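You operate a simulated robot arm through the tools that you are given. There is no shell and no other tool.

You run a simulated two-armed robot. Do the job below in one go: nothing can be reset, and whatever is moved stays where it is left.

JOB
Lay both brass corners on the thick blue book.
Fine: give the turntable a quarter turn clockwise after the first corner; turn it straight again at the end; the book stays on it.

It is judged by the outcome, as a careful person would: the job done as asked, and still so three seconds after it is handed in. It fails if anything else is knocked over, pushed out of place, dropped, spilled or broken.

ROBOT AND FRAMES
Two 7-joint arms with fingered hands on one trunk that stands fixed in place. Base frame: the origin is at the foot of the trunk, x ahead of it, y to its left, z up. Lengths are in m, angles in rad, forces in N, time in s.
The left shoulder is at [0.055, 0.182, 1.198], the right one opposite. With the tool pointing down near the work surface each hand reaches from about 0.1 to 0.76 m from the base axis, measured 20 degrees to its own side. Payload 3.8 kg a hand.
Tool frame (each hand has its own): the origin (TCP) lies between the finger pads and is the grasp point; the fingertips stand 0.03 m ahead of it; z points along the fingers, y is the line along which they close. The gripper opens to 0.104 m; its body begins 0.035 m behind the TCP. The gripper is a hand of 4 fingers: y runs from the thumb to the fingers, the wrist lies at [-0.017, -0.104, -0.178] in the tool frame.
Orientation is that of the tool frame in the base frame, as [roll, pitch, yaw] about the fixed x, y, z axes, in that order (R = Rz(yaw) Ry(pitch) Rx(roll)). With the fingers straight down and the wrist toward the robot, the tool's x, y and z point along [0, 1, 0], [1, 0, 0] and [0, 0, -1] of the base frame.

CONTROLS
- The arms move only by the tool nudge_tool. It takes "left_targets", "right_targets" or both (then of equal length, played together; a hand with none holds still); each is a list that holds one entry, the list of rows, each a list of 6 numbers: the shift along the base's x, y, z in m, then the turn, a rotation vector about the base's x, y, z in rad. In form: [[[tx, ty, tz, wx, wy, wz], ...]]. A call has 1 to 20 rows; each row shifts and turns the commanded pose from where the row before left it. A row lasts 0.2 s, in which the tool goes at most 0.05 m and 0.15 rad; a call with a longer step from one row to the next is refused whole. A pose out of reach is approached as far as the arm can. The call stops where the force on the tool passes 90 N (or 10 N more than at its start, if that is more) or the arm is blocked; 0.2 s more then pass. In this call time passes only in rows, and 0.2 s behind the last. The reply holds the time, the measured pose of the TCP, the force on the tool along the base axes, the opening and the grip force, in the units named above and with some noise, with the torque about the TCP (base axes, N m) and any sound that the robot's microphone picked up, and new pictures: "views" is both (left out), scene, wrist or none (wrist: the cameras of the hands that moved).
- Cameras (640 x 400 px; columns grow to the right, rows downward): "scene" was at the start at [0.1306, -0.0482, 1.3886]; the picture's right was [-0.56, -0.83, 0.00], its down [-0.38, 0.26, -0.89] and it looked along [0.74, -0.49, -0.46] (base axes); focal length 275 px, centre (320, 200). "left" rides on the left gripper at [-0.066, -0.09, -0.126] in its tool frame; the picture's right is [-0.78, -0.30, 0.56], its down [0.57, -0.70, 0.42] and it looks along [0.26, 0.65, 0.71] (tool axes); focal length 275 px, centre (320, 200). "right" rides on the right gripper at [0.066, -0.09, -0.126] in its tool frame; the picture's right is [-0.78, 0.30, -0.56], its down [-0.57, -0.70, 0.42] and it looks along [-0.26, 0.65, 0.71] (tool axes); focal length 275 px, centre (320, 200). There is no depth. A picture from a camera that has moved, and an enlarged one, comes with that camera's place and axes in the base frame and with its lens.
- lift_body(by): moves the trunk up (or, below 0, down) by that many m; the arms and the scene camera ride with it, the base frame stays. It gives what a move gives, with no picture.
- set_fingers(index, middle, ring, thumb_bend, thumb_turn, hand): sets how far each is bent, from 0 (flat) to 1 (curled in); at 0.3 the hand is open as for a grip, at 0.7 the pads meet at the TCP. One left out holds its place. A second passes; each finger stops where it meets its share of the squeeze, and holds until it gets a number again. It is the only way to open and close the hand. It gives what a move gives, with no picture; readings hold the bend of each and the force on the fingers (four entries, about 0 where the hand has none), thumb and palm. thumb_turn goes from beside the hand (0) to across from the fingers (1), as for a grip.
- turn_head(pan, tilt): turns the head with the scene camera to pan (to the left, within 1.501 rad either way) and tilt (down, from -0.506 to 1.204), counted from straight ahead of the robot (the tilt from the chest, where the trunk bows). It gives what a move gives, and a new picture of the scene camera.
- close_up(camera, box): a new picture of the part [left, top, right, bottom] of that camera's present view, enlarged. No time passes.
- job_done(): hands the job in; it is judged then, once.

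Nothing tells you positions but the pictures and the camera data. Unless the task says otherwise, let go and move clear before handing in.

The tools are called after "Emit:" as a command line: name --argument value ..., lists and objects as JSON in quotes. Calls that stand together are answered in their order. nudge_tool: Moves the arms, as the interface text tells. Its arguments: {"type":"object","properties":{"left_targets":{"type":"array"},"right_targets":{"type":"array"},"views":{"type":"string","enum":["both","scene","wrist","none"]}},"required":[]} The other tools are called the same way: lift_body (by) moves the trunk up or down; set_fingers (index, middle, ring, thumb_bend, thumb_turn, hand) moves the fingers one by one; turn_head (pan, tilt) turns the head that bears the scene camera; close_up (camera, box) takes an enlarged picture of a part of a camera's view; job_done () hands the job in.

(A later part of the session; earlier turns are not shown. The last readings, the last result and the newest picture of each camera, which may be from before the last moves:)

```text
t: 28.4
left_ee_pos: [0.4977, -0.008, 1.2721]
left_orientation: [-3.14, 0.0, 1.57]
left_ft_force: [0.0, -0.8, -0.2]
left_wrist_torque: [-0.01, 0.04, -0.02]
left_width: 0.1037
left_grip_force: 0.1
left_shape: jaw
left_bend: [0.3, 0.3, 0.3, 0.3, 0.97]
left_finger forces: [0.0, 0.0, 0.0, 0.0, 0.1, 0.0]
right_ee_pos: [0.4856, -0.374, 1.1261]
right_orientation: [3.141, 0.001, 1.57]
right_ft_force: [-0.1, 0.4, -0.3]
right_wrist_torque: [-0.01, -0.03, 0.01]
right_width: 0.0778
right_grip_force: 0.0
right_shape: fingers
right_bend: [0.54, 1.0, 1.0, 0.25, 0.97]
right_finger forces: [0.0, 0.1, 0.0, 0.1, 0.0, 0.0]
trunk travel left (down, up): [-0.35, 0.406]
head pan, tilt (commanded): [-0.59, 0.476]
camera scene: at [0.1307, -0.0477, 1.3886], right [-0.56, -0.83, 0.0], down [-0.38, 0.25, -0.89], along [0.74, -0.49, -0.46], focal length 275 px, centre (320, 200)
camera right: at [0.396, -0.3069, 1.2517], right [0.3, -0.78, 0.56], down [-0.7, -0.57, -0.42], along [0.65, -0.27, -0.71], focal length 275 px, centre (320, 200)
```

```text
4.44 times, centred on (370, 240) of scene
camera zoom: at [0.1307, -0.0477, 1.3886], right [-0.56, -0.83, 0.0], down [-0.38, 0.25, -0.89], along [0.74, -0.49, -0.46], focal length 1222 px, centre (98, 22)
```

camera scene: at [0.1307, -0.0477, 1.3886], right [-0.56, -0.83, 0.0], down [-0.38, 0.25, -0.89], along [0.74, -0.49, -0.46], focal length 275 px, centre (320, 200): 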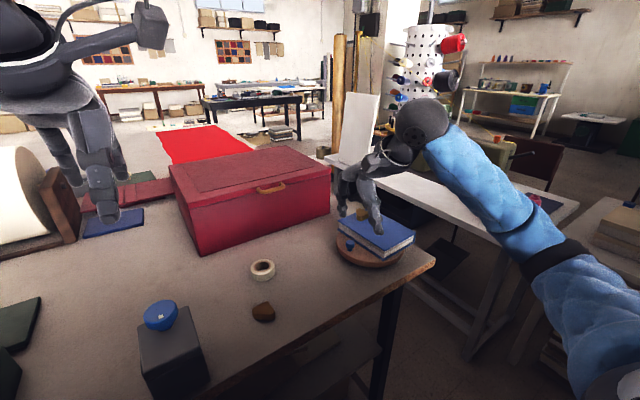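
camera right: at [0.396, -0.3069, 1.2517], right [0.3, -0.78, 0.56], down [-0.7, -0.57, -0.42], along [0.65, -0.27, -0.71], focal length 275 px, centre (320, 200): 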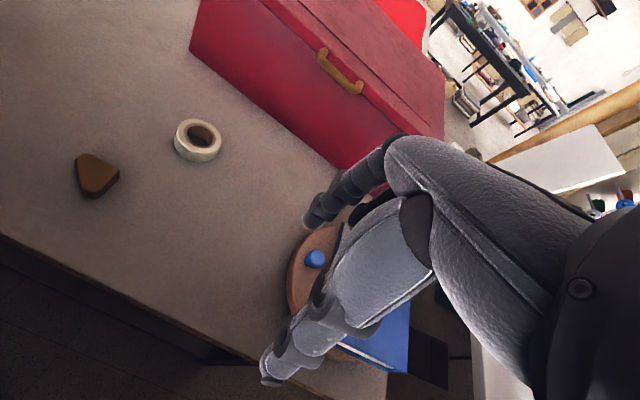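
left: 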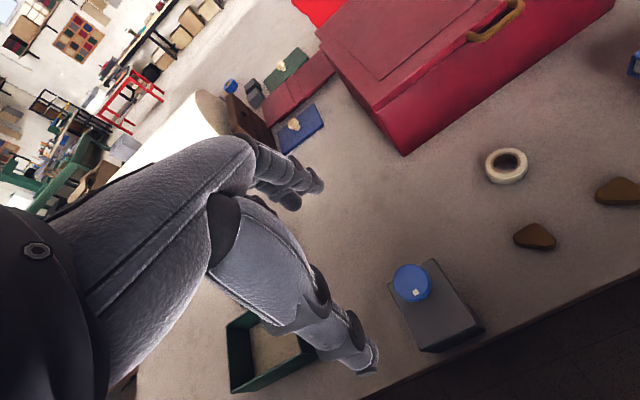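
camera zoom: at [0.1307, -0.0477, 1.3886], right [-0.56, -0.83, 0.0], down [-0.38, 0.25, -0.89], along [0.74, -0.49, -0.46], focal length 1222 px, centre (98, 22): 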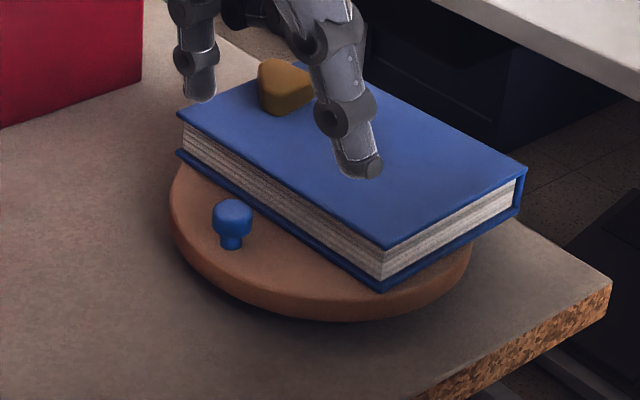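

The table is turned a quarter and the knob now sits at about (0.588, -0.448). Next is the second corner at about (0.536, -0.18). I'll pre-shape the hand and move above it.

Emit:
set_fingers --hand "right" --index 0.45 --middle 0.45 --ring 0.3 --thumb_bend 0.45

Emit:
nudge_tool --right_targets '[[[0.0084, 0.0313, -0.005, 0, 0, 0], [0.0084, 0.0313, -0.02, 0, 0, 0], [0.0084, 0.0313, -0.025, 0, 0, 0], [0.0084, 0.0313, -0.025, 0, 0, 0], [0.0084, 0.0313, -0.025, 0, 0, 0], [0.0084, 0.0313, -0.02, 0, 0, 0]]]' --views "both"

Emit:
close_up --camera "right" --box '[200, 150, 400, 350]'

Emit:
close_up --camera "scene" --box '[310, 195, 430, 285]'

```text
t: 29.4
left_ee_pos: [0.497, -0.0085, 1.2708]
left_orientation: [3.141, -0.002, 1.574]
left_ft_force: [0.1, 0.2, -0.3]
left_wrist_torque: [0.0, -0.06, -0.02]
left_width: 0.1035
left_grip_force: 0.1
left_shape: jaw
left_bend: [0.3, 0.3, 0.3, 0.3, 0.97]
left_finger forces: [0.1, 0.0, 0.0, 0.1, 0.1, 0.1]
right_ee_pos: [0.486, -0.3742, 1.1263]
right_orientation: [3.141, -0.001, 1.57]
right_ft_force: [-0.2, -0.3, -0.3]
right_wrist_torque: [0.01, 0.01, 0.02]
right_width: 0.0667
right_grip_force: 0.0
right_shape: fingers
right_bend: [0.45, 0.45, 0.3, 0.45, 0.97]
right_finger forces: [0.1, 0.0, 0.0, 0.0, 0.1, 0.1]
trunk travel left (down, up): [-0.35, 0.406]
head pan, tilt (commanded): [-0.59, 0.476]
```

```text
t: 30.8
left_ee_pos: [0.4976, -0.0094, 1.2716]
left_orientation: [-3.141, 0.002, 1.57]
left_ft_force: [0.0, -0.3, -0.4]
left_wrist_torque: [-0.02, -0.02, 0.01]
left_width: 0.1034
left_grip_force: 0.1
left_shape: jaw
left_bend: [0.3, 0.3, 0.3, 0.3, 0.97]
left_finger forces: [0.1, 0.1, 0.1, 0.1, 0.1, 0.1]
right_ee_pos: [0.5367, -0.183, 1.0026]
right_orientation: [-3.141, 0.001, 1.568]
right_ft_force: [0.6, 0.7, 0.6]
right_wrist_torque: [0.0, 0.02, -0.02]
right_width: 0.0668
right_grip_force: 0.1
right_shape: fingers
right_bend: [0.45, 0.45, 0.3, 0.45, 0.97]
right_finger forces: [0.0, 0.0, 0.0, 0.0, 0.0, 0.0]
trunk travel left (down, up): [-0.35, 0.406]
head pan, tilt (commanded): [-0.59, 0.476]
camera scene: at [0.1311, -0.0475, 1.3886], right [-0.56, -0.83, 0.0], down [-0.38, 0.25, -0.89], along [0.74, -0.49, -0.46], focal length 275 px, centre (320, 200)
camera right: at [0.4463, -0.1176, 1.1294], right [0.3, -0.78, 0.56], down [-0.7, -0.57, -0.42], along [0.65, -0.27, -0.71], focal length 275 px, centre (320, 200)
```

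scene: 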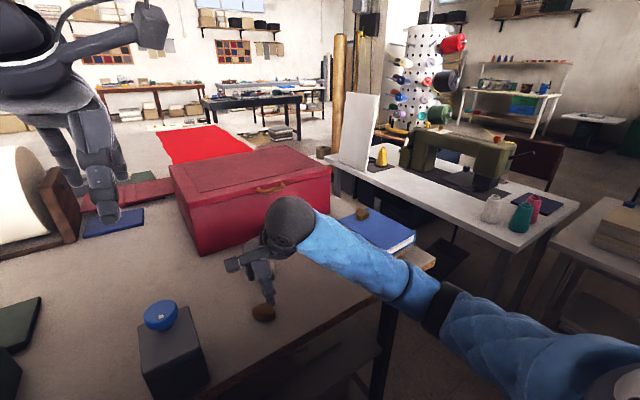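
right: 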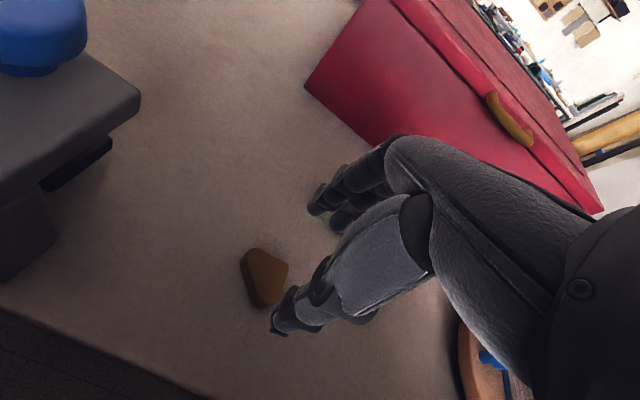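

```text
2.00 times, centred on (300, 250) of right
camera zoom: at [0.4463, -0.1176, 1.1294], right [0.3, -0.78, 0.56], down [-0.7, -0.57, -0.42], along [0.65, -0.27, -0.71], focal length 551 px, centre (360, 100)
```

zoom: 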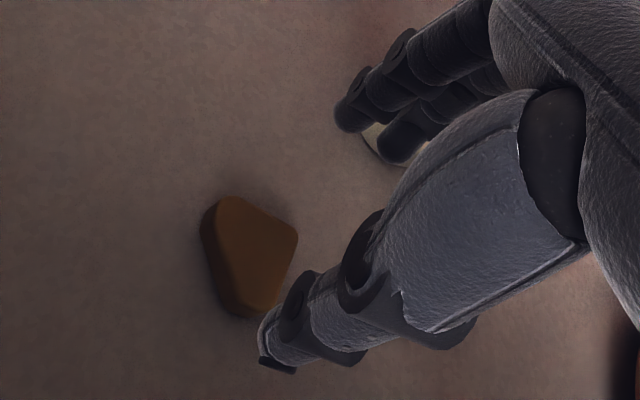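

```text
4.44 times, centred on (370, 240) of scene
camera zoom: at [0.1311, -0.0475, 1.3886], right [-0.56, -0.83, 0.0], down [-0.38, 0.25, -0.89], along [0.74, -0.49, -0.46], focal length 1222 px, centre (98, 22)
```

zoom: 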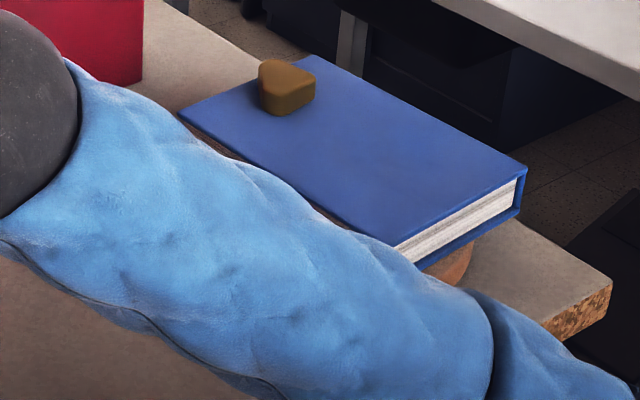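

Corner B checks out at x 0.517–0.555, and the box with the blue ball is well clear on the left. Lowering around it.

Emit:
nudge_tool --right_targets '[[[0, -0.001, -0.02, 0, 0, 0], [0, -0.001, -0.02, 0, 0, 0], [0, 0, -0.015, 0, 0, 0], [0, 0, -0.007, 0, 0, 0]]]' --views "wrist"

Emit:
close_up --camera "right" --box '[200, 150, 400, 350]'

Emit:
close_up --camera "scene" --box '[210, 220, 330, 340]'

```text
t: 31.8
left_ee_pos: [0.4966, -0.0092, 1.2724]
left_orientation: [-3.14, 0.0, 1.573]
left_ft_force: [-0.6, -0.6, 0.2]
left_wrist_torque: [0.01, -0.04, 0.05]
left_width: 0.1036
left_grip_force: 0.0
left_shape: jaw
left_bend: [0.3, 0.3, 0.3, 0.3, 0.97]
left_finger forces: [0.1, 0.1, 0.0, 0.0, 0.0, 0.1]
right_ee_pos: [0.5354, -0.1886, 0.9433]
right_orientation: [-3.141, 0.0, 1.57]
right_ft_force: [0.5, -0.4, 0.0]
right_wrist_torque: [0.02, -0.01, 0.03]
right_width: 0.0668
right_grip_force: 0.0
right_shape: fingers
right_bend: [0.45, 0.45, 0.3, 0.45, 0.97]
right_finger forces: [0.1, 0.0, 0.0, 0.0, 0.1, 0.0]
trunk travel left (down, up): [-0.35, 0.406]
head pan, tilt (commanded): [-0.59, 0.476]
camera right: at [0.4452, -0.1223, 1.0683], right [0.3, -0.78, 0.56], down [-0.7, -0.57, -0.42], along [0.65, -0.26, -0.71], focal length 275 px, centre (320, 200)
```

right: 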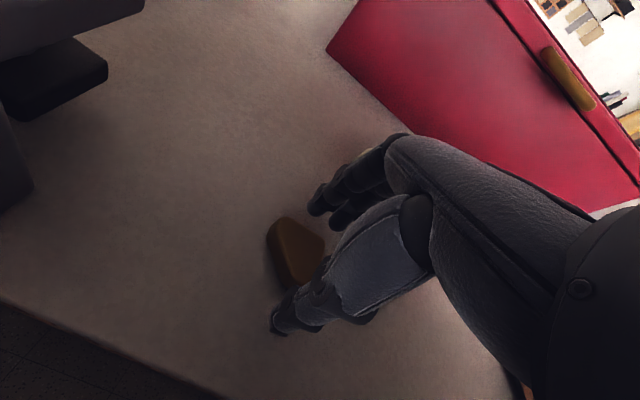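

```text
2.00 times, centred on (300, 250) of right
camera zoom: at [0.4452, -0.1223, 1.0683], right [0.3, -0.78, 0.56], down [-0.7, -0.57, -0.42], along [0.65, -0.26, -0.71], focal length 551 px, centre (360, 100)
```

zoom: 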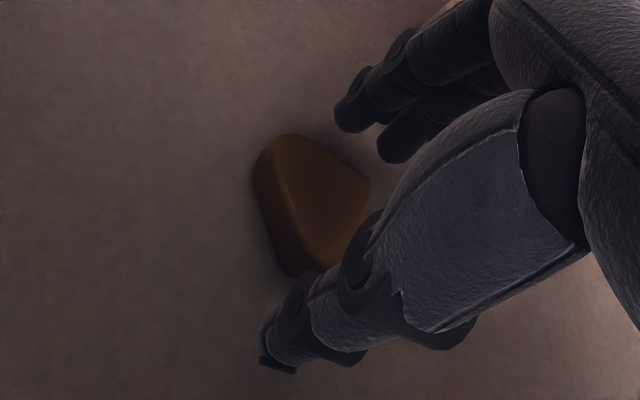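

```text
3.33 times, centred on (270, 280) of scene
camera zoom: at [0.1306, -0.0482, 1.3886], right [-0.56, -0.83, 0.0], down [-0.38, 0.26, -0.89], along [0.74, -0.49, -0.46], focal length 916 px, centre (487, -67)
```

zoom: 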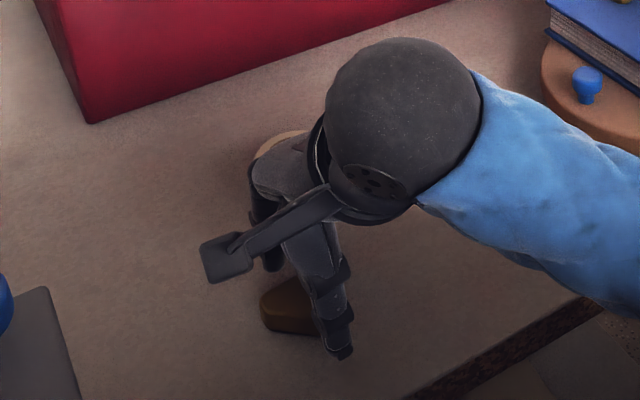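

Emit:
nudge_tool --right_targets '[[[0, 0.001, -0.003, 0, 0, 0]]]' --views "none"

Emit:
set_fingers --hand "right" --index 0.5 --middle 0.5 --thumb_bend 0.5

Emit:
nudge_tool --right_targets '[[[0, 0, -0.004, 0, 0, 0]]]' --views "wrist"

Emit:
close_up --camera "right" --box '[200, 150, 400, 350]'

```text
t: 32.2
left_ee_pos: [0.4967, -0.0099, 1.2718]
left_orientation: [-3.141, -0.001, 1.573]
left_ft_force: [-0.1, 0.1, 0.4]
left_wrist_torque: [0.02, -0.02, -0.01]
left_width: 0.1033
left_grip_force: 0.0
left_shape: jaw
left_bend: [0.3, 0.3, 0.3, 0.3, 0.97]
left_finger forces: [0.0, 0.0, 0.0, 0.1, 0.0, 0.1]
right_ee_pos: [0.5354, -0.1877, 0.9396]
right_orientation: [-3.141, -0.001, 1.569]
right_ft_force: [-0.5, 0.3, -0.1]
right_wrist_torque: [0.0, -0.02, -0.01]
right_width: 0.067
right_grip_force: 0.1
right_shape: fingers
right_bend: [0.45, 0.45, 0.3, 0.45, 0.97]
right_finger forces: [0.0, 0.0, 0.0, 0.0, 0.1, 0.0]
trunk travel left (down, up): [-0.35, 0.406]
head pan, tilt (commanded): [-0.59, 0.476]
```

```text
t: 33.2
left_ee_pos: [0.4972, -0.0097, 1.2713]
left_orientation: [-3.141, -0.002, 1.573]
left_ft_force: [-0.8, 0.1, -0.4]
left_wrist_torque: [0.0, -0.02, 0.0]
left_width: 0.1036
left_grip_force: 0.0
left_shape: jaw
left_bend: [0.3, 0.3, 0.3, 0.3, 0.97]
left_finger forces: [0.0, 0.1, 0.0, 0.0, 0.1, 0.1]
right_ee_pos: [0.5338, -0.187, 0.9398]
right_orientation: [3.141, 0.0, 1.571]
right_ft_force: [-0.1, -0.2, -0.1]
right_wrist_torque: [0.02, 0.02, 0.01]
right_width: 0.0545
right_grip_force: 0.0
right_shape: fingers
right_bend: [0.5, 0.5, 0.3, 0.5, 0.97]
right_finger forces: [0.0, 0.1, 0.0, 0.1, 0.1, 0.0]
trunk travel left (down, up): [-0.35, 0.406]
head pan, tilt (commanded): [-0.59, 0.476]
```

```text
t: 33.6
left_ee_pos: [0.4972, -0.0086, 1.2722]
left_orientation: [3.141, -0.002, 1.573]
left_ft_force: [0.2, 0.0, 0.2]
left_wrist_torque: [0.0, -0.01, 0.01]
left_width: 0.1036
left_grip_force: 0.1
left_shape: jaw
left_bend: [0.3, 0.3, 0.3, 0.3, 0.97]
left_finger forces: [0.1, 0.0, 0.1, 0.0, 0.2, 0.0]
right_ee_pos: [0.534, -0.1893, 0.9354]
right_orientation: [-3.141, 0.001, 1.571]
right_ft_force: [-0.2, -0.1, -0.5]
right_wrist_torque: [0.02, 0.02, -0.01]
right_width: 0.0544
right_grip_force: 0.1
right_shape: fingers
right_bend: [0.5, 0.5, 0.3, 0.5, 0.97]
right_finger forces: [0.1, 0.0, 0.0, 0.0, 0.0, 0.1]
trunk travel left (down, up): [-0.35, 0.406]
head pan, tilt (commanded): [-0.59, 0.476]
camera right: at [0.4454, -0.1218, 1.0615], right [0.3, -0.78, 0.56], down [-0.7, -0.57, -0.42], along [0.65, -0.26, -0.71], focal length 275 px, centre (320, 200)
```

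right: 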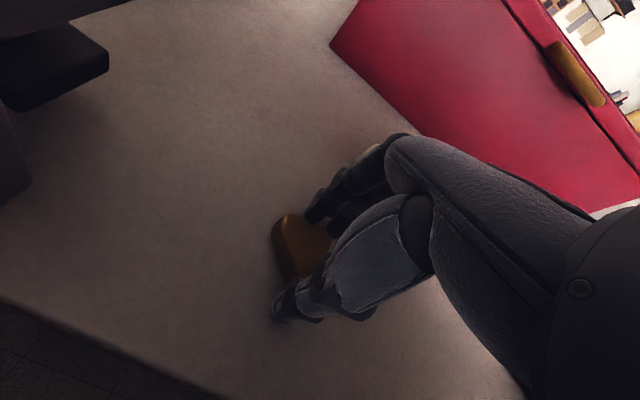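

```text
2.00 times, centred on (300, 250) of right
camera zoom: at [0.4454, -0.1218, 1.0615], right [0.3, -0.78, 0.56], down [-0.7, -0.57, -0.42], along [0.65, -0.26, -0.71], focal length 551 px, centre (360, 100)
```

zoom: 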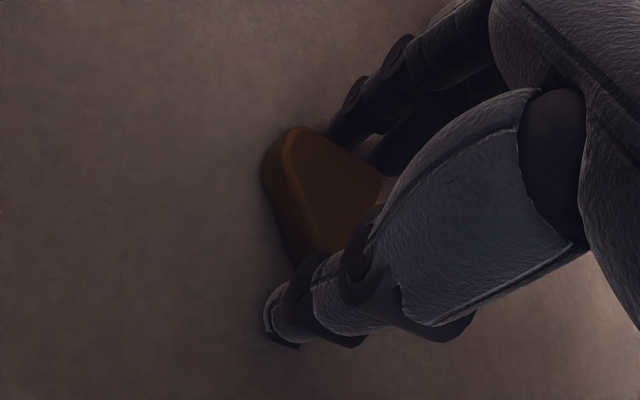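

Fingers straddle the corner just like the first time. Closing the grip.

Emit:
set_fingers --hand "right" --index 0.66 --middle 0.66 --thumb_bend 0.66

Emit:
close_up --camera "right" --box '[200, 150, 400, 350]'

```text
t: 34.6
left_ee_pos: [0.497, -0.0096, 1.271]
left_orientation: [3.141, 0.0, 1.574]
left_ft_force: [0.4, -0.6, -0.3]
left_wrist_torque: [0.0, -0.01, 0.01]
left_width: 0.1036
left_grip_force: 0.0
left_shape: jaw
left_bend: [0.3, 0.3, 0.3, 0.3, 0.97]
left_finger forces: [0.0, 0.0, 0.0, 0.0, 0.0, 0.0]
right_ee_pos: [0.5349, -0.1876, 0.9357]
right_orientation: [3.14, -0.001, 1.569]
right_ft_force: [0.1, 0.1, -0.1]
right_wrist_torque: [0.01, 0.03, 0.02]
right_width: 0.036
right_grip_force: 9.5
right_shape: fingers
right_bend: [0.59, 0.62, 0.3, 0.57, 0.96]
right_finger forces: [5.5, 4.2, 0.1, 0.0, 9.8, 0.1]
trunk travel left (down, up): [-0.35, 0.406]
head pan, tilt (commanded): [-0.59, 0.476]
```

```text
2.00 times, centred on (300, 250) of right
camera zoom: at [0.4454, -0.1216, 1.0617], right [0.3, -0.78, 0.56], down [-0.7, -0.57, -0.42], along [0.65, -0.26, -0.71], focal length 551 px, centre (360, 100)
```

zoom: 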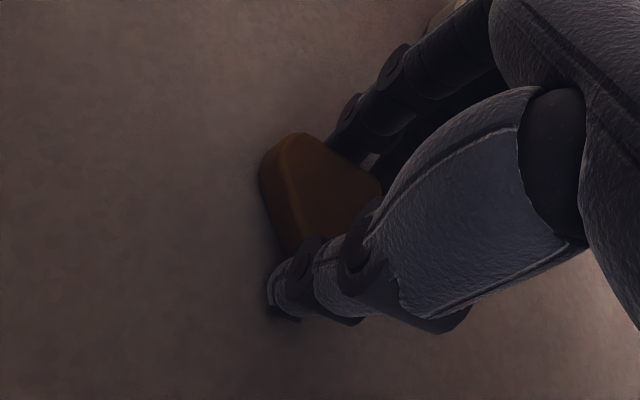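

Grip is about 9.5 N, the same as before. Lifting and checking.

Emit:
nudge_tool --right_targets '[[[0, 0, 0.01, 0, 0, 0], [0, 0, 0.02, 0, 0, 0], [0, 0, 0.03, 0, 0, 0], [0, 0, 0.035, 0, 0, 0], [0, 0, 0.03, 0, 0, 0]]]' --views "both"

```text
t: 35.8
left_ee_pos: [0.4964, -0.0104, 1.2725]
left_orientation: [3.141, 0.0, 1.575]
left_ft_force: [1.0, 0.9, 0.0]
left_wrist_torque: [0.0, 0.0, 0.02]
left_width: 0.1036
left_grip_force: 0.1
left_shape: jaw
left_bend: [0.3, 0.3, 0.3, 0.3, 0.97]
left_finger forces: [0.0, 0.1, 0.0, 0.1, 0.0, 0.0]
right_ee_pos: [0.5333, -0.1864, 1.0602]
right_orientation: [-3.141, 0.002, 1.571]
right_ft_force: [-0.7, -0.3, -0.8]
right_wrist_torque: [-0.02, -0.01, 0.0]
right_width: 0.0358
right_grip_force: 9.6
right_shape: fingers
right_bend: [0.59, 0.62, 0.3, 0.57, 0.96]
right_finger forces: [5.6, 4.2, 0.0, 0.0, 9.8, 0.0]
trunk travel left (down, up): [-0.35, 0.406]
head pan, tilt (commanded): [-0.59, 0.476]
camera scene: at [0.1307, -0.0479, 1.3886], right [-0.56, -0.83, 0.0], down [-0.38, 0.25, -0.89], along [0.74, -0.49, -0.46], focal length 275 px, centre (320, 200)
camera right: at [0.4446, -0.1215, 1.1854], right [0.3, -0.78, 0.56], down [-0.7, -0.57, -0.42], along [0.65, -0.27, -0.71], focal length 275 px, centre (320, 200)
```

scene: 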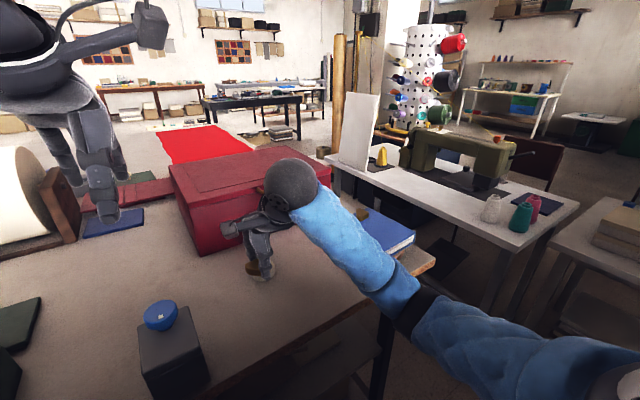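
right: 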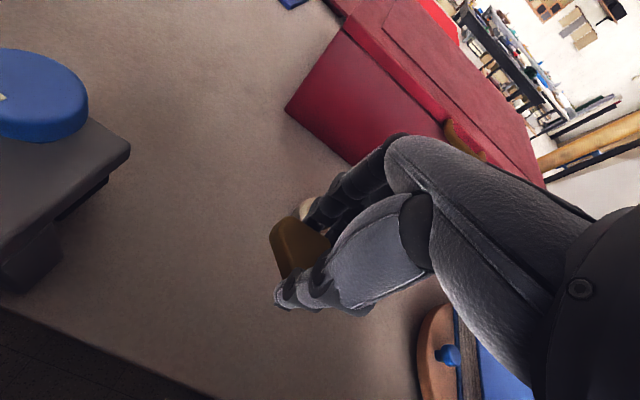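

The corner is in hand. I'll carry it to the near end of the turned book, at about (0.545, -0.55).

Emit:
nudge_tool --right_targets '[[[0.001, -0.025, 0.004, 0, 0, 0], [0.001, -0.04, 0, 0, 0, 0], [0.001, -0.045, 0, 0, 0, 0], [0.001, -0.045, 0, 0, 0, 0], [0.001, -0.045, 0, 0, 0, 0], [0.001, -0.045, 0, 0, 0, 0], [0.001, -0.045, 0, 0, 0, 0], [0.001, -0.04, 0, 0, 0, 0], [0.001, -0.025, 0, 0, 0, 0], [0.001, -0.014, 0, 0, 0, 0]]]' --views "both"

Emit:
close_up --camera "scene" --box '[310, 180, 430, 285]'

Emit:
close_up --camera "right" --box '[180, 120, 460, 390]'

```text
t: 38.0
left_ee_pos: [0.497, -0.0089, 1.2708]
left_orientation: [-3.141, -0.001, 1.571]
left_ft_force: [-0.1, -0.6, 0.1]
left_wrist_torque: [0.03, 0.0, 0.0]
left_width: 0.1037
left_grip_force: 0.0
left_shape: jaw
left_bend: [0.3, 0.3, 0.3, 0.3, 0.97]
left_finger forces: [0.0, 0.0, 0.1, 0.1, 0.0, 0.0]
right_ee_pos: [0.5446, -0.557, 1.0646]
right_orientation: [-3.14, 0.0, 1.571]
right_ft_force: [0.0, -0.9, -0.5]
right_wrist_torque: [-0.05, 0.03, -0.02]
right_width: 0.0358
right_grip_force: 9.7
right_shape: fingers
right_bend: [0.59, 0.62, 0.3, 0.57, 0.96]
right_finger forces: [5.5, 4.3, 0.1, 0.0, 9.6, 0.1]
trunk travel left (down, up): [-0.35, 0.406]
head pan, tilt (commanded): [-0.59, 0.476]
camera scene: at [0.1306, -0.0485, 1.3886], right [-0.56, -0.83, 0.0], down [-0.38, 0.26, -0.89], along [0.74, -0.49, -0.46], focal length 275 px, centre (320, 200)
camera right: at [0.4555, -0.4905, 1.1903], right [0.3, -0.78, 0.56], down [-0.7, -0.57, -0.42], along [0.65, -0.26, -0.71], focal length 275 px, centre (320, 200)
```

scene: 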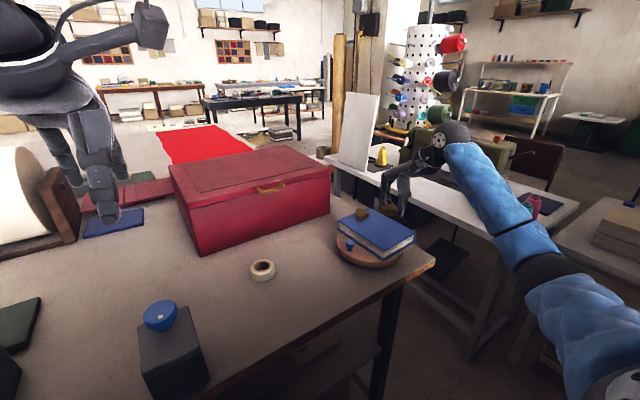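
right: 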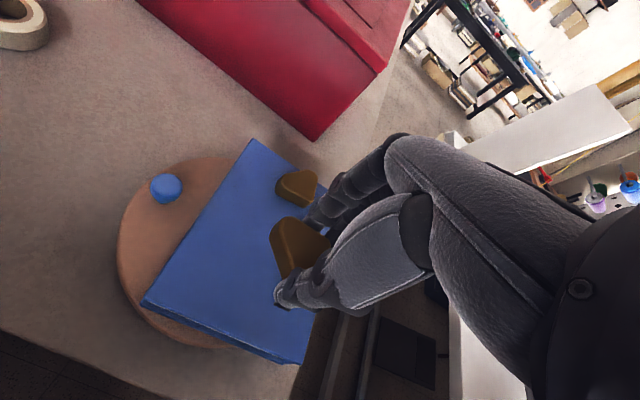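

```text
3.81 times, centred on (370, 232) of scene
camera zoom: at [0.1306, -0.0485, 1.3886], right [-0.56, -0.83, 0.0], down [-0.38, 0.26, -0.89], along [0.74, -0.49, -0.46], focal length 1047 px, centre (130, 76)
```

zoom: 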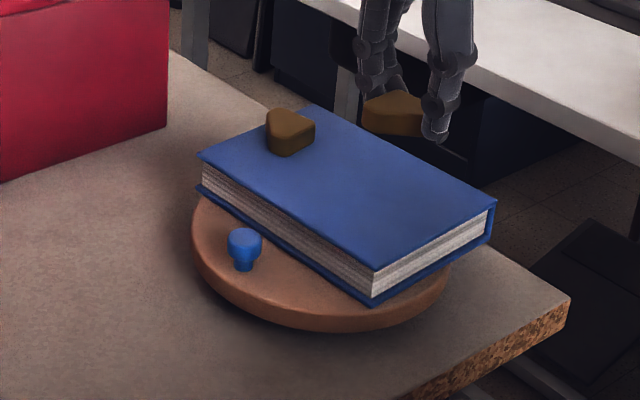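

```text
1.48 times, centred on (320, 255) of right
camera zoom: at [0.4555, -0.4905, 1.1903], right [0.3, -0.78, 0.56], down [-0.7, -0.57, -0.42], along [0.65, -0.26, -0.71], focal length 408 px, centre (320, 118)
```

zoom: 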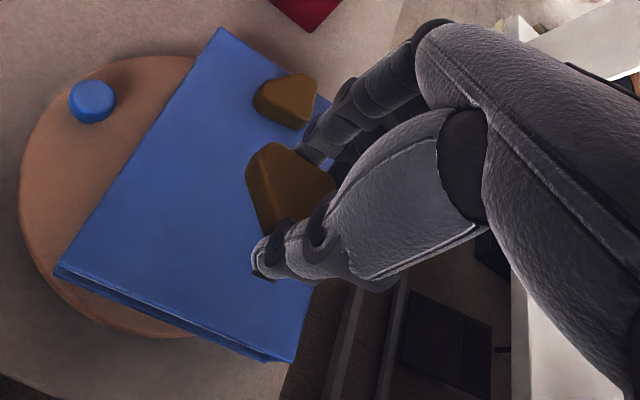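

Corner 1 still sits at (0.647, -0.53) and the new one hangs over the near half with wide margins. Lowering.

Emit:
nudge_tool --right_targets '[[[0, 0, -0.02, 0, 0, 0], [0, 0, -0.02, 0, 0, 0], [0, 0, -0.012, 0, 0, 0], [0, 0, -0.004, 0, 0, 0]]]' --views "none"

Emit:
close_up --camera "scene" --box '[320, 180, 430, 265]'

Emit:
close_up --camera "right" --box '[180, 120, 460, 390]'

```text
t: 39.0
left_ee_pos: [0.4976, -0.0092, 1.2719]
left_orientation: [-3.141, 0.001, 1.574]
left_ft_force: [-0.9, 0.4, -0.9]
left_wrist_torque: [0.01, 0.01, 0.02]
left_width: 0.1034
left_grip_force: 0.0
left_shape: jaw
left_bend: [0.3, 0.3, 0.3, 0.3, 0.97]
left_finger forces: [0.0, 0.1, 0.0, 0.1, 0.0, 0.0]
right_ee_pos: [0.545, -0.5552, 1.0077]
right_orientation: [3.141, 0.0, 1.57]
right_ft_force: [-0.1, -0.1, -0.1]
right_wrist_torque: [0.0, 0.0, 0.0]
right_width: 0.0359
right_grip_force: 9.8
right_shape: fingers
right_bend: [0.59, 0.62, 0.3, 0.57, 0.96]
right_finger forces: [5.4, 4.3, 0.0, 0.0, 9.5, 0.0]
trunk travel left (down, up): [-0.35, 0.406]
head pan, tilt (commanded): [-0.59, 0.476]
```

```text
4.71 times, centred on (375, 222) of scene
camera zoom: at [0.1307, -0.0482, 1.3886], right [-0.56, -0.83, 0.0], down [-0.38, 0.26, -0.89], along [0.74, -0.49, -0.46], focal length 1294 px, centre (61, 94)
```

zoom: 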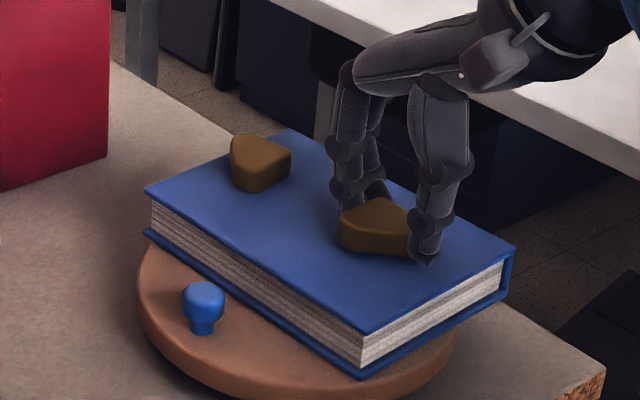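

```text
1.48 times, centred on (320, 255) of right
camera zoom: at [0.4552, -0.4891, 1.1339], right [0.3, -0.78, 0.56], down [-0.7, -0.57, -0.43], along [0.65, -0.26, -0.71], focal length 408 px, centre (320, 118)
```

zoom: 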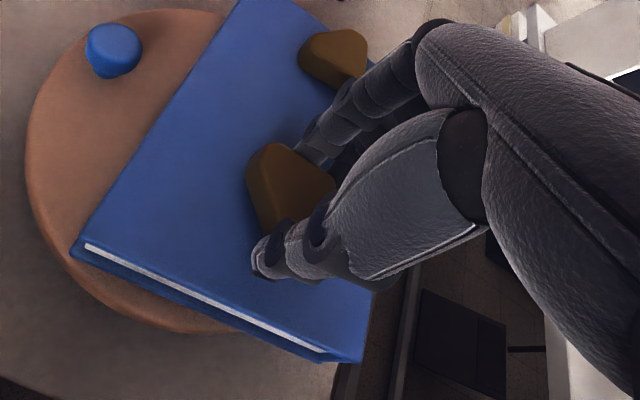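

Emit:
nudge_tool --right_targets '[[[0, 0, -0.0025, 0, 0, 0]]]' --views "none"

Emit:
nudge_tool --right_targets '[[[0, 0, -0.0015, 0, 0, 0]]]' --views "none"

```text
t: 39.4
left_ee_pos: [0.4975, -0.0093, 1.2715]
left_orientation: [3.141, 0.0, 1.573]
left_ft_force: [-0.1, 0.5, -0.2]
left_wrist_torque: [0.0, -0.03, 0.01]
left_width: 0.1037
left_grip_force: 0.0
left_shape: jaw
left_bend: [0.3, 0.3, 0.3, 0.3, 0.97]
left_finger forces: [0.1, 0.0, 0.0, 0.1, 0.1, 0.1]
right_ee_pos: [0.5444, -0.5565, 1.0062]
right_orientation: [-3.141, 0.001, 1.571]
right_ft_force: [0.3, 0.0, -0.6]
right_wrist_torque: [-0.02, 0.0, -0.02]
right_width: 0.0357
right_grip_force: 9.5
right_shape: fingers
right_bend: [0.59, 0.62, 0.3, 0.57, 0.96]
right_finger forces: [5.5, 4.4, 0.0, 0.1, 9.6, 0.0]
trunk travel left (down, up): [-0.35, 0.406]
head pan, tilt (commanded): [-0.59, 0.476]
```

```text
t: 39.8
left_ee_pos: [0.4973, -0.0089, 1.2716]
left_orientation: [-3.141, 0.002, 1.573]
left_ft_force: [-0.9, 0.4, -0.2]
left_wrist_torque: [0.05, 0.02, -0.03]
left_width: 0.1037
left_grip_force: 0.0
left_shape: jaw
left_bend: [0.3, 0.3, 0.3, 0.3, 0.97]
left_finger forces: [0.1, 0.0, 0.1, 0.0, 0.0, 0.0]
right_ee_pos: [0.5441, -0.5552, 1.0052]
right_orientation: [3.141, 0.0, 1.572]
right_ft_force: [-0.2, 0.0, 0.4]
right_wrist_torque: [-0.02, 0.0, 0.03]
right_width: 0.0357
right_grip_force: 9.2
right_shape: fingers
right_bend: [0.59, 0.62, 0.3, 0.57, 0.96]
right_finger forces: [5.4, 4.2, 0.1, 0.0, 9.3, 0.0]
trunk travel left (down, up): [-0.35, 0.406]
head pan, tilt (commanded): [-0.59, 0.476]
```

Emit:
nudge_tool --right_targets '[[[0, 0, -0.0015, 0, 0, 0]]]' --views "none"

```text
t: 40.2
left_ee_pos: [0.4966, -0.0099, 1.2717]
left_orientation: [-3.141, 0.001, 1.572]
left_ft_force: [0.0, 0.2, 0.2]
left_wrist_torque: [0.03, 0.02, 0.02]
left_width: 0.1036
left_grip_force: 0.1
left_shape: jaw
left_bend: [0.3, 0.3, 0.3, 0.3, 0.97]
left_finger forces: [0.1, 0.0, 0.0, 0.0, 0.0, 0.0]
right_ee_pos: [0.546, -0.5549, 1.0042]
right_orientation: [3.139, 0.0, 1.571]
right_ft_force: [0.0, 0.3, 4.1]
right_wrist_torque: [0.03, 0.07, 0.02]
right_width: 0.0355
right_grip_force: 9.9
right_shape: fingers
right_bend: [0.59, 0.62, 0.3, 0.57, 0.96]
right_finger forces: [5.5, 4.5, 0.1, 0.0, 9.6, 0.0]
trunk travel left (down, up): [-0.35, 0.406]
head pan, tilt (commanded): [-0.59, 0.476]
```

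Touchdown at 4 N. Releasing gently.

Emit:
set_fingers --hand "right" --index 0.54 --middle 0.55 --thumb_bend 0.52

Emit:
close_up --camera "scene" --box '[320, 180, 430, 265]'

```text
t: 41.2
left_ee_pos: [0.4971, -0.009, 1.2721]
left_orientation: [3.141, 0.0, 1.573]
left_ft_force: [-0.7, 0.4, -0.6]
left_wrist_torque: [0.01, 0.01, -0.01]
left_width: 0.1035
left_grip_force: 0.1
left_shape: jaw
left_bend: [0.3, 0.3, 0.3, 0.3, 0.97]
left_finger forces: [0.0, 0.0, 0.0, 0.0, 0.0, 0.1]
right_ee_pos: [0.5447, -0.5555, 1.0037]
right_orientation: [-3.141, 0.0, 1.571]
right_ft_force: [-0.3, -0.3, 1.3]
right_wrist_torque: [-0.02, -0.01, 0.0]
right_width: 0.0454
right_grip_force: 0.8
right_shape: fingers
right_bend: [0.54, 0.56, 0.3, 0.52, 0.97]
right_finger forces: [0.0, 1.2, 0.1, 0.0, 0.0, 0.1]
trunk travel left (down, up): [-0.35, 0.406]
head pan, tilt (commanded): [-0.59, 0.476]
```

```text
4.71 times, centred on (375, 222) of scene
camera zoom: at [0.1305, -0.0481, 1.3886], right [-0.56, -0.83, 0.0], down [-0.38, 0.26, -0.89], along [0.74, -0.49, -0.46], focal length 1294 px, centre (61, 94)
```

zoom: 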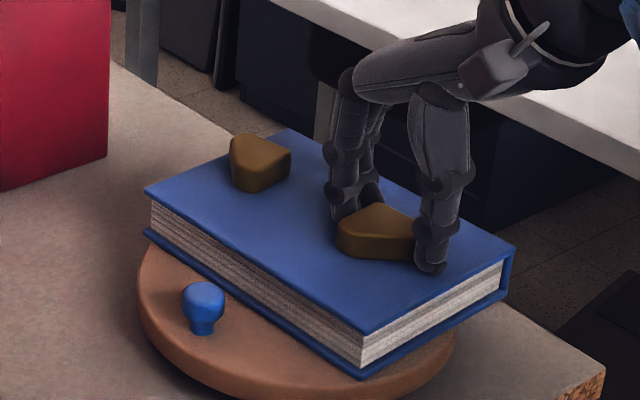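

Emit:
nudge_tool --right_targets '[[[0, 0, 0.005, 0, 0, 0], [0, 0, 0.01, 0, 0, 0], [0, 0, 0.02, 0, 0, 0], [0, 0, 0.03, 0, 0, 0], [0, 0, 0.03, 0, 0, 0], [-0.01, 0.01, 0.03, 0, 0, 0], [-0.03, 0.03, 0.01, 0, 0, 0]]]' --views "both"

Emit:
close_up --camera "scene" --box '[310, 190, 430, 280]'

Emit:
close_up --camera "right" --box '[140, 100, 400, 370]'

```text
t: 42.8
left_ee_pos: [0.4968, -0.0089, 1.2714]
left_orientation: [3.142, -0.001, 1.573]
left_ft_force: [0.0, -0.1, 0.3]
left_wrist_torque: [0.04, -0.03, -0.02]
left_width: 0.1037
left_grip_force: 0.0
left_shape: jaw
left_bend: [0.3, 0.3, 0.3, 0.3, 0.97]
left_finger forces: [0.0, 0.0, 0.0, 0.1, 0.1, 0.1]
right_ee_pos: [0.5042, -0.5163, 1.1413]
right_orientation: [-3.141, 0.001, 1.571]
right_ft_force: [-0.1, -0.4, -0.8]
right_wrist_torque: [0.0, -0.03, 0.01]
right_width: 0.0455
right_grip_force: 0.0
right_shape: fingers
right_bend: [0.54, 0.55, 0.3, 0.52, 0.97]
right_finger forces: [0.0, 0.0, 0.0, 0.1, 0.1, 0.0]
trunk travel left (down, up): [-0.35, 0.406]
head pan, tilt (commanded): [-0.59, 0.476]
camera scene: at [0.1298, -0.048, 1.3888], right [-0.56, -0.83, 0.0], down [-0.38, 0.25, -0.89], along [0.74, -0.49, -0.46], focal length 275 px, centre (320, 200)
camera right: at [0.4147, -0.4502, 1.2658], right [0.3, -0.78, 0.56], down [-0.7, -0.57, -0.42], along [0.65, -0.27, -0.71], focal length 275 px, centre (320, 200)
```

scene: 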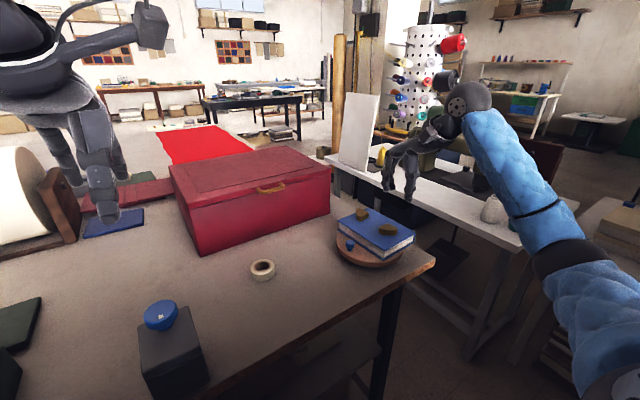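
right: 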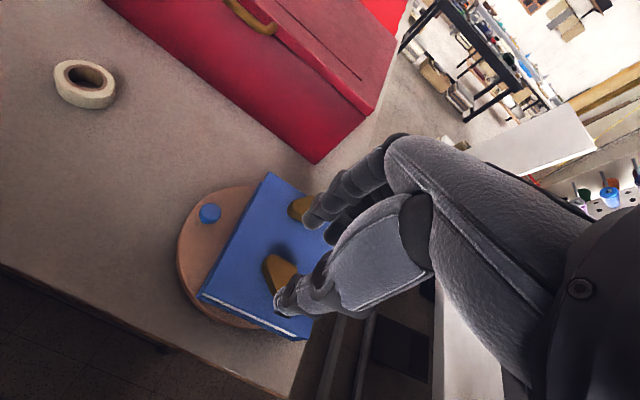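

```text
4.44 times, centred on (370, 235) of scene
camera zoom: at [0.1298, -0.048, 1.3888], right [-0.56, -0.83, 0.0], down [-0.38, 0.25, -0.89], along [0.74, -0.49, -0.46], focal length 1222 px, centre (98, 44)
```

zoom: 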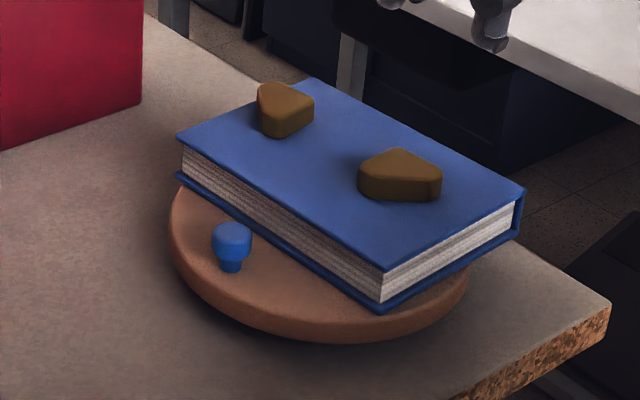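

```text
1.48 times, centred on (270, 235) of right
camera zoom: at [0.4147, -0.4502, 1.2658], right [0.3, -0.78, 0.56], down [-0.7, -0.57, -0.42], along [0.65, -0.27, -0.71], focal length 408 px, centre (394, 148)
```

zoom: 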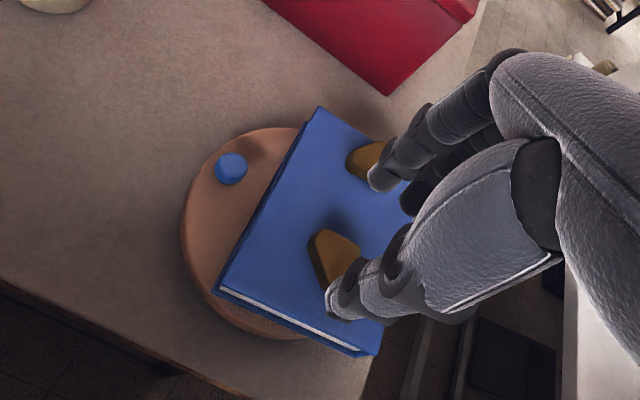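

Both corners lie on the book. Now to turn the table back: I'll use the index alone again, this time on the far side of the knob. I'll curl the other fingers and angle the hand so they stay clear of the corners.

Emit:
set_fingers --hand "right" --index 0.54 --middle 1.0 --ring 1.0 --thumb_bend 0.25

Emit:
nudge_tool --right_targets '[[[0.0179, 0.0179, 0, 0, 0, -0.12], [0.0179, 0.0179, 0, 0, 0, -0.12], [0.0179, 0.0179, -0.005, 0, 0, -0.12], [0.0179, 0.0179, -0.01, 0, 0, -0.12], [0.0177, 0.0179, -0.01, 0, 0, -0.12]]]' --views "both"

Emit:
close_up --camera "scene" --box '[310, 150, 430, 280]'

Emit:
close_up --camera "right" --box '[200, 120, 460, 390]'

```text
t: 43.8
left_ee_pos: [0.4972, -0.0094, 1.2701]
left_orientation: [3.141, 0.0, 1.573]
left_ft_force: [0.2, 0.7, -0.2]
left_wrist_torque: [0.01, -0.01, -0.04]
left_width: 0.1036
left_grip_force: 0.0
left_shape: jaw
left_bend: [0.3, 0.3, 0.3, 0.3, 0.97]
left_finger forces: [0.1, 0.1, 0.0, 0.0, 0.1, 0.0]
right_ee_pos: [0.5051, -0.5181, 1.1408]
right_orientation: [-3.141, 0.001, 1.57]
right_ft_force: [-0.3, 0.3, 0.4]
right_wrist_torque: [-0.01, 0.04, -0.02]
right_width: 0.0775
right_grip_force: 0.0
right_shape: fingers
right_bend: [0.54, 1.0, 1.0, 0.25, 0.97]
right_finger forces: [0.0, 0.0, 0.1, 0.1, 0.0, 0.1]
trunk travel left (down, up): [-0.35, 0.406]
head pan, tilt (commanded): [-0.59, 0.476]
```

```text
t: 45.0
left_ee_pos: [0.4983, -0.0095, 1.2717]
left_orientation: [-3.141, -0.001, 1.57]
left_ft_force: [0.4, 0.0, -0.5]
left_wrist_torque: [-0.02, 0.02, 0.0]
left_width: 0.1033
left_grip_force: 0.0
left_shape: jaw
left_bend: [0.3, 0.3, 0.3, 0.3, 0.97]
left_finger forces: [0.0, 0.0, 0.0, 0.1, 0.0, 0.1]
right_ee_pos: [0.5942, -0.428, 1.1137]
right_orientation: [3.141, -0.002, 0.966]
right_ft_force: [0.6, -0.6, -0.1]
right_wrist_torque: [0.01, -0.02, 0.02]
right_width: 0.0778
right_grip_force: 0.0
right_shape: fingers
right_bend: [0.54, 1.0, 1.0, 0.25, 0.97]
right_finger forces: [0.0, 0.1, 0.1, 0.0, 0.0, 0.0]
trunk travel left (down, up): [-0.35, 0.406]
head pan, tilt (commanded): [-0.59, 0.476]
camera scene: at [0.1314, -0.0475, 1.3885], right [-0.56, -0.83, 0.0], down [-0.38, 0.25, -0.89], along [0.74, -0.49, -0.46], focal length 275 px, centre (320, 200)
camera right: at [0.5577, -0.322, 1.2398], right [-0.2, -0.81, 0.56], down [-0.9, -0.07, -0.42], along [0.38, -0.59, -0.71], focal length 275 px, centre (320, 200)
```

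scene: 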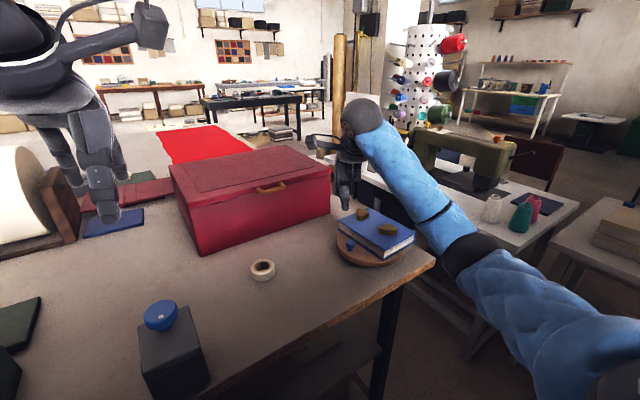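
right: 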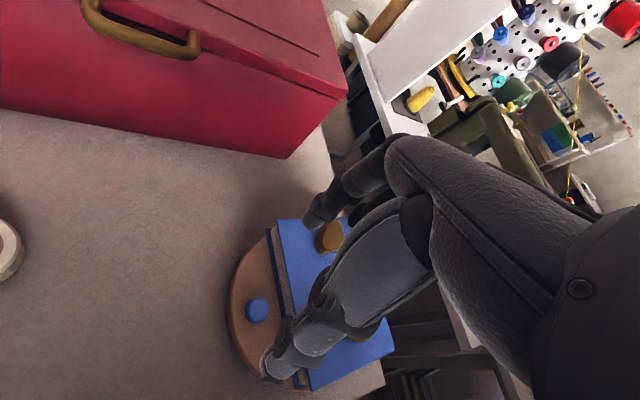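

```text
3.08 times, centred on (370, 215) of scene
camera zoom: at [0.1314, -0.0475, 1.3885], right [-0.56, -0.83, 0.0], down [-0.38, 0.25, -0.89], along [0.74, -0.49, -0.46], focal length 846 px, centre (166, 154)
```

zoom: 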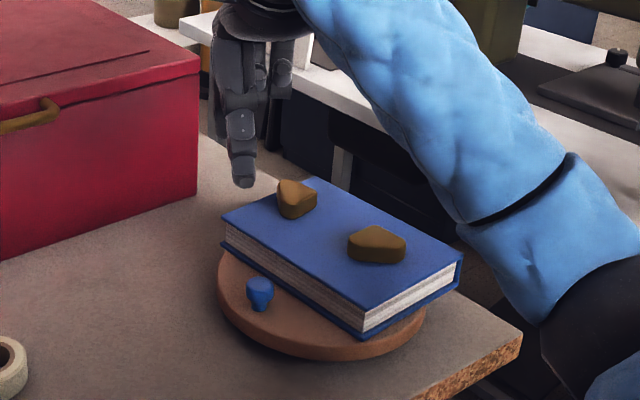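

```text
1.48 times, centred on (330, 255) of right
camera zoom: at [0.5577, -0.322, 1.2398], right [-0.2, -0.81, 0.56], down [-0.9, -0.07, -0.42], along [0.38, -0.59, -0.71], focal length 408 px, centre (305, 118)
```

zoom: 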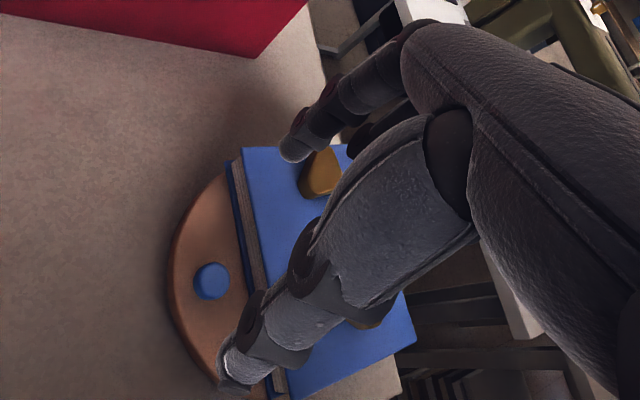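

The index is positioned about 2 cm beyond the knob's far side. Lowering in stages.

Emit:
nudge_tool --right_targets '[[[0, 0, -0.035, 0, 0, 0], [0, 0, -0.035, 0, 0, 0], [0, 0, -0.03, 0, 0, 0]]]' --views "both"

Emit:
close_up --camera "scene" --box '[310, 180, 430, 280]'

Emit:
close_up --camera "right" --box '[200, 120, 460, 390]'

```text
t: 45.8
left_ee_pos: [0.4976, -0.0095, 1.2704]
left_orientation: [-3.14, 0.002, 1.572]
left_ft_force: [0.0, 0.8, -0.2]
left_wrist_torque: [0.0, 0.01, -0.03]
left_width: 0.1035
left_grip_force: 0.1
left_shape: jaw
left_bend: [0.3, 0.3, 0.3, 0.3, 0.97]
left_finger forces: [0.1, 0.0, 0.0, 0.1, 0.0, 0.1]
right_ee_pos: [0.5942, -0.4261, 1.0133]
right_orientation: [-3.141, 0.002, 0.968]
right_ft_force: [0.5, 0.1, -0.5]
right_wrist_torque: [0.0, -0.02, 0.02]
right_width: 0.0775
right_grip_force: 0.2
right_shape: fingers
right_bend: [0.54, 1.0, 1.0, 0.25, 0.97]
right_finger forces: [0.0, 0.0, 0.1, 0.0, 0.0, 0.1]
trunk travel left (down, up): [-0.35, 0.406]
head pan, tilt (commanded): [-0.59, 0.476]
camera scene: at [0.1311, -0.0483, 1.3886], right [-0.56, -0.83, 0.0], down [-0.38, 0.26, -0.89], along [0.74, -0.49, -0.46], focal length 275 px, centre (320, 200)
camera right: at [0.5581, -0.3215, 1.1387], right [-0.2, -0.81, 0.56], down [-0.9, -0.07, -0.42], along [0.38, -0.59, -0.71], focal length 275 px, centre (320, 200)
```

scene: 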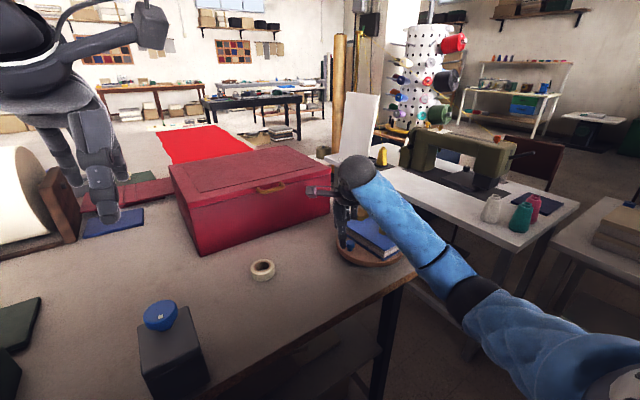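
right: 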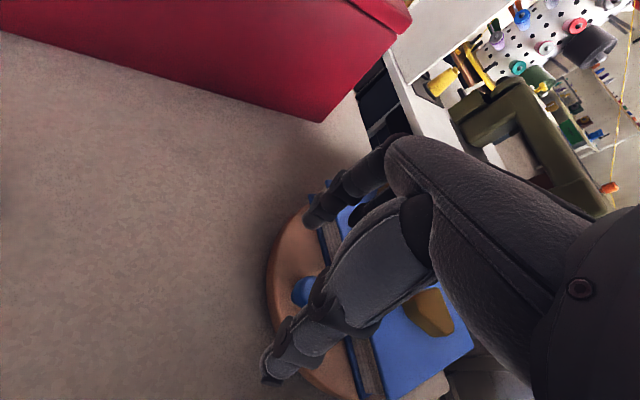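

```text
4.00 times, centred on (370, 230) of scene
camera zoom: at [0.1311, -0.0483, 1.3886], right [-0.56, -0.83, 0.0], down [-0.38, 0.26, -0.89], along [0.74, -0.49, -0.46], focal length 1100 px, centre (120, 80)
```

zoom: 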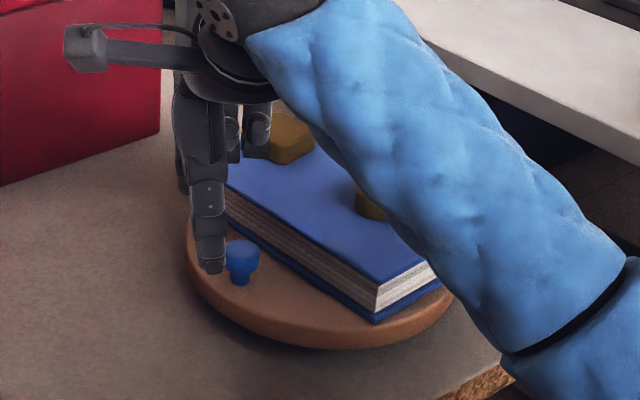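

```text
1.48 times, centred on (330, 255) of right
camera zoom: at [0.5581, -0.3215, 1.1387], right [-0.2, -0.81, 0.56], down [-0.9, -0.07, -0.42], along [0.38, -0.59, -0.71], focal length 408 px, centre (305, 118)
```

zoom: 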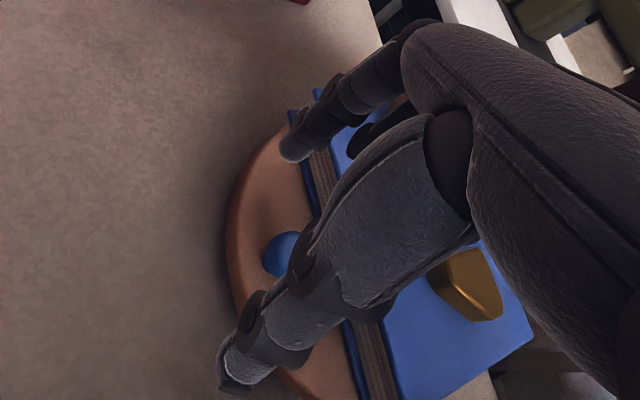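

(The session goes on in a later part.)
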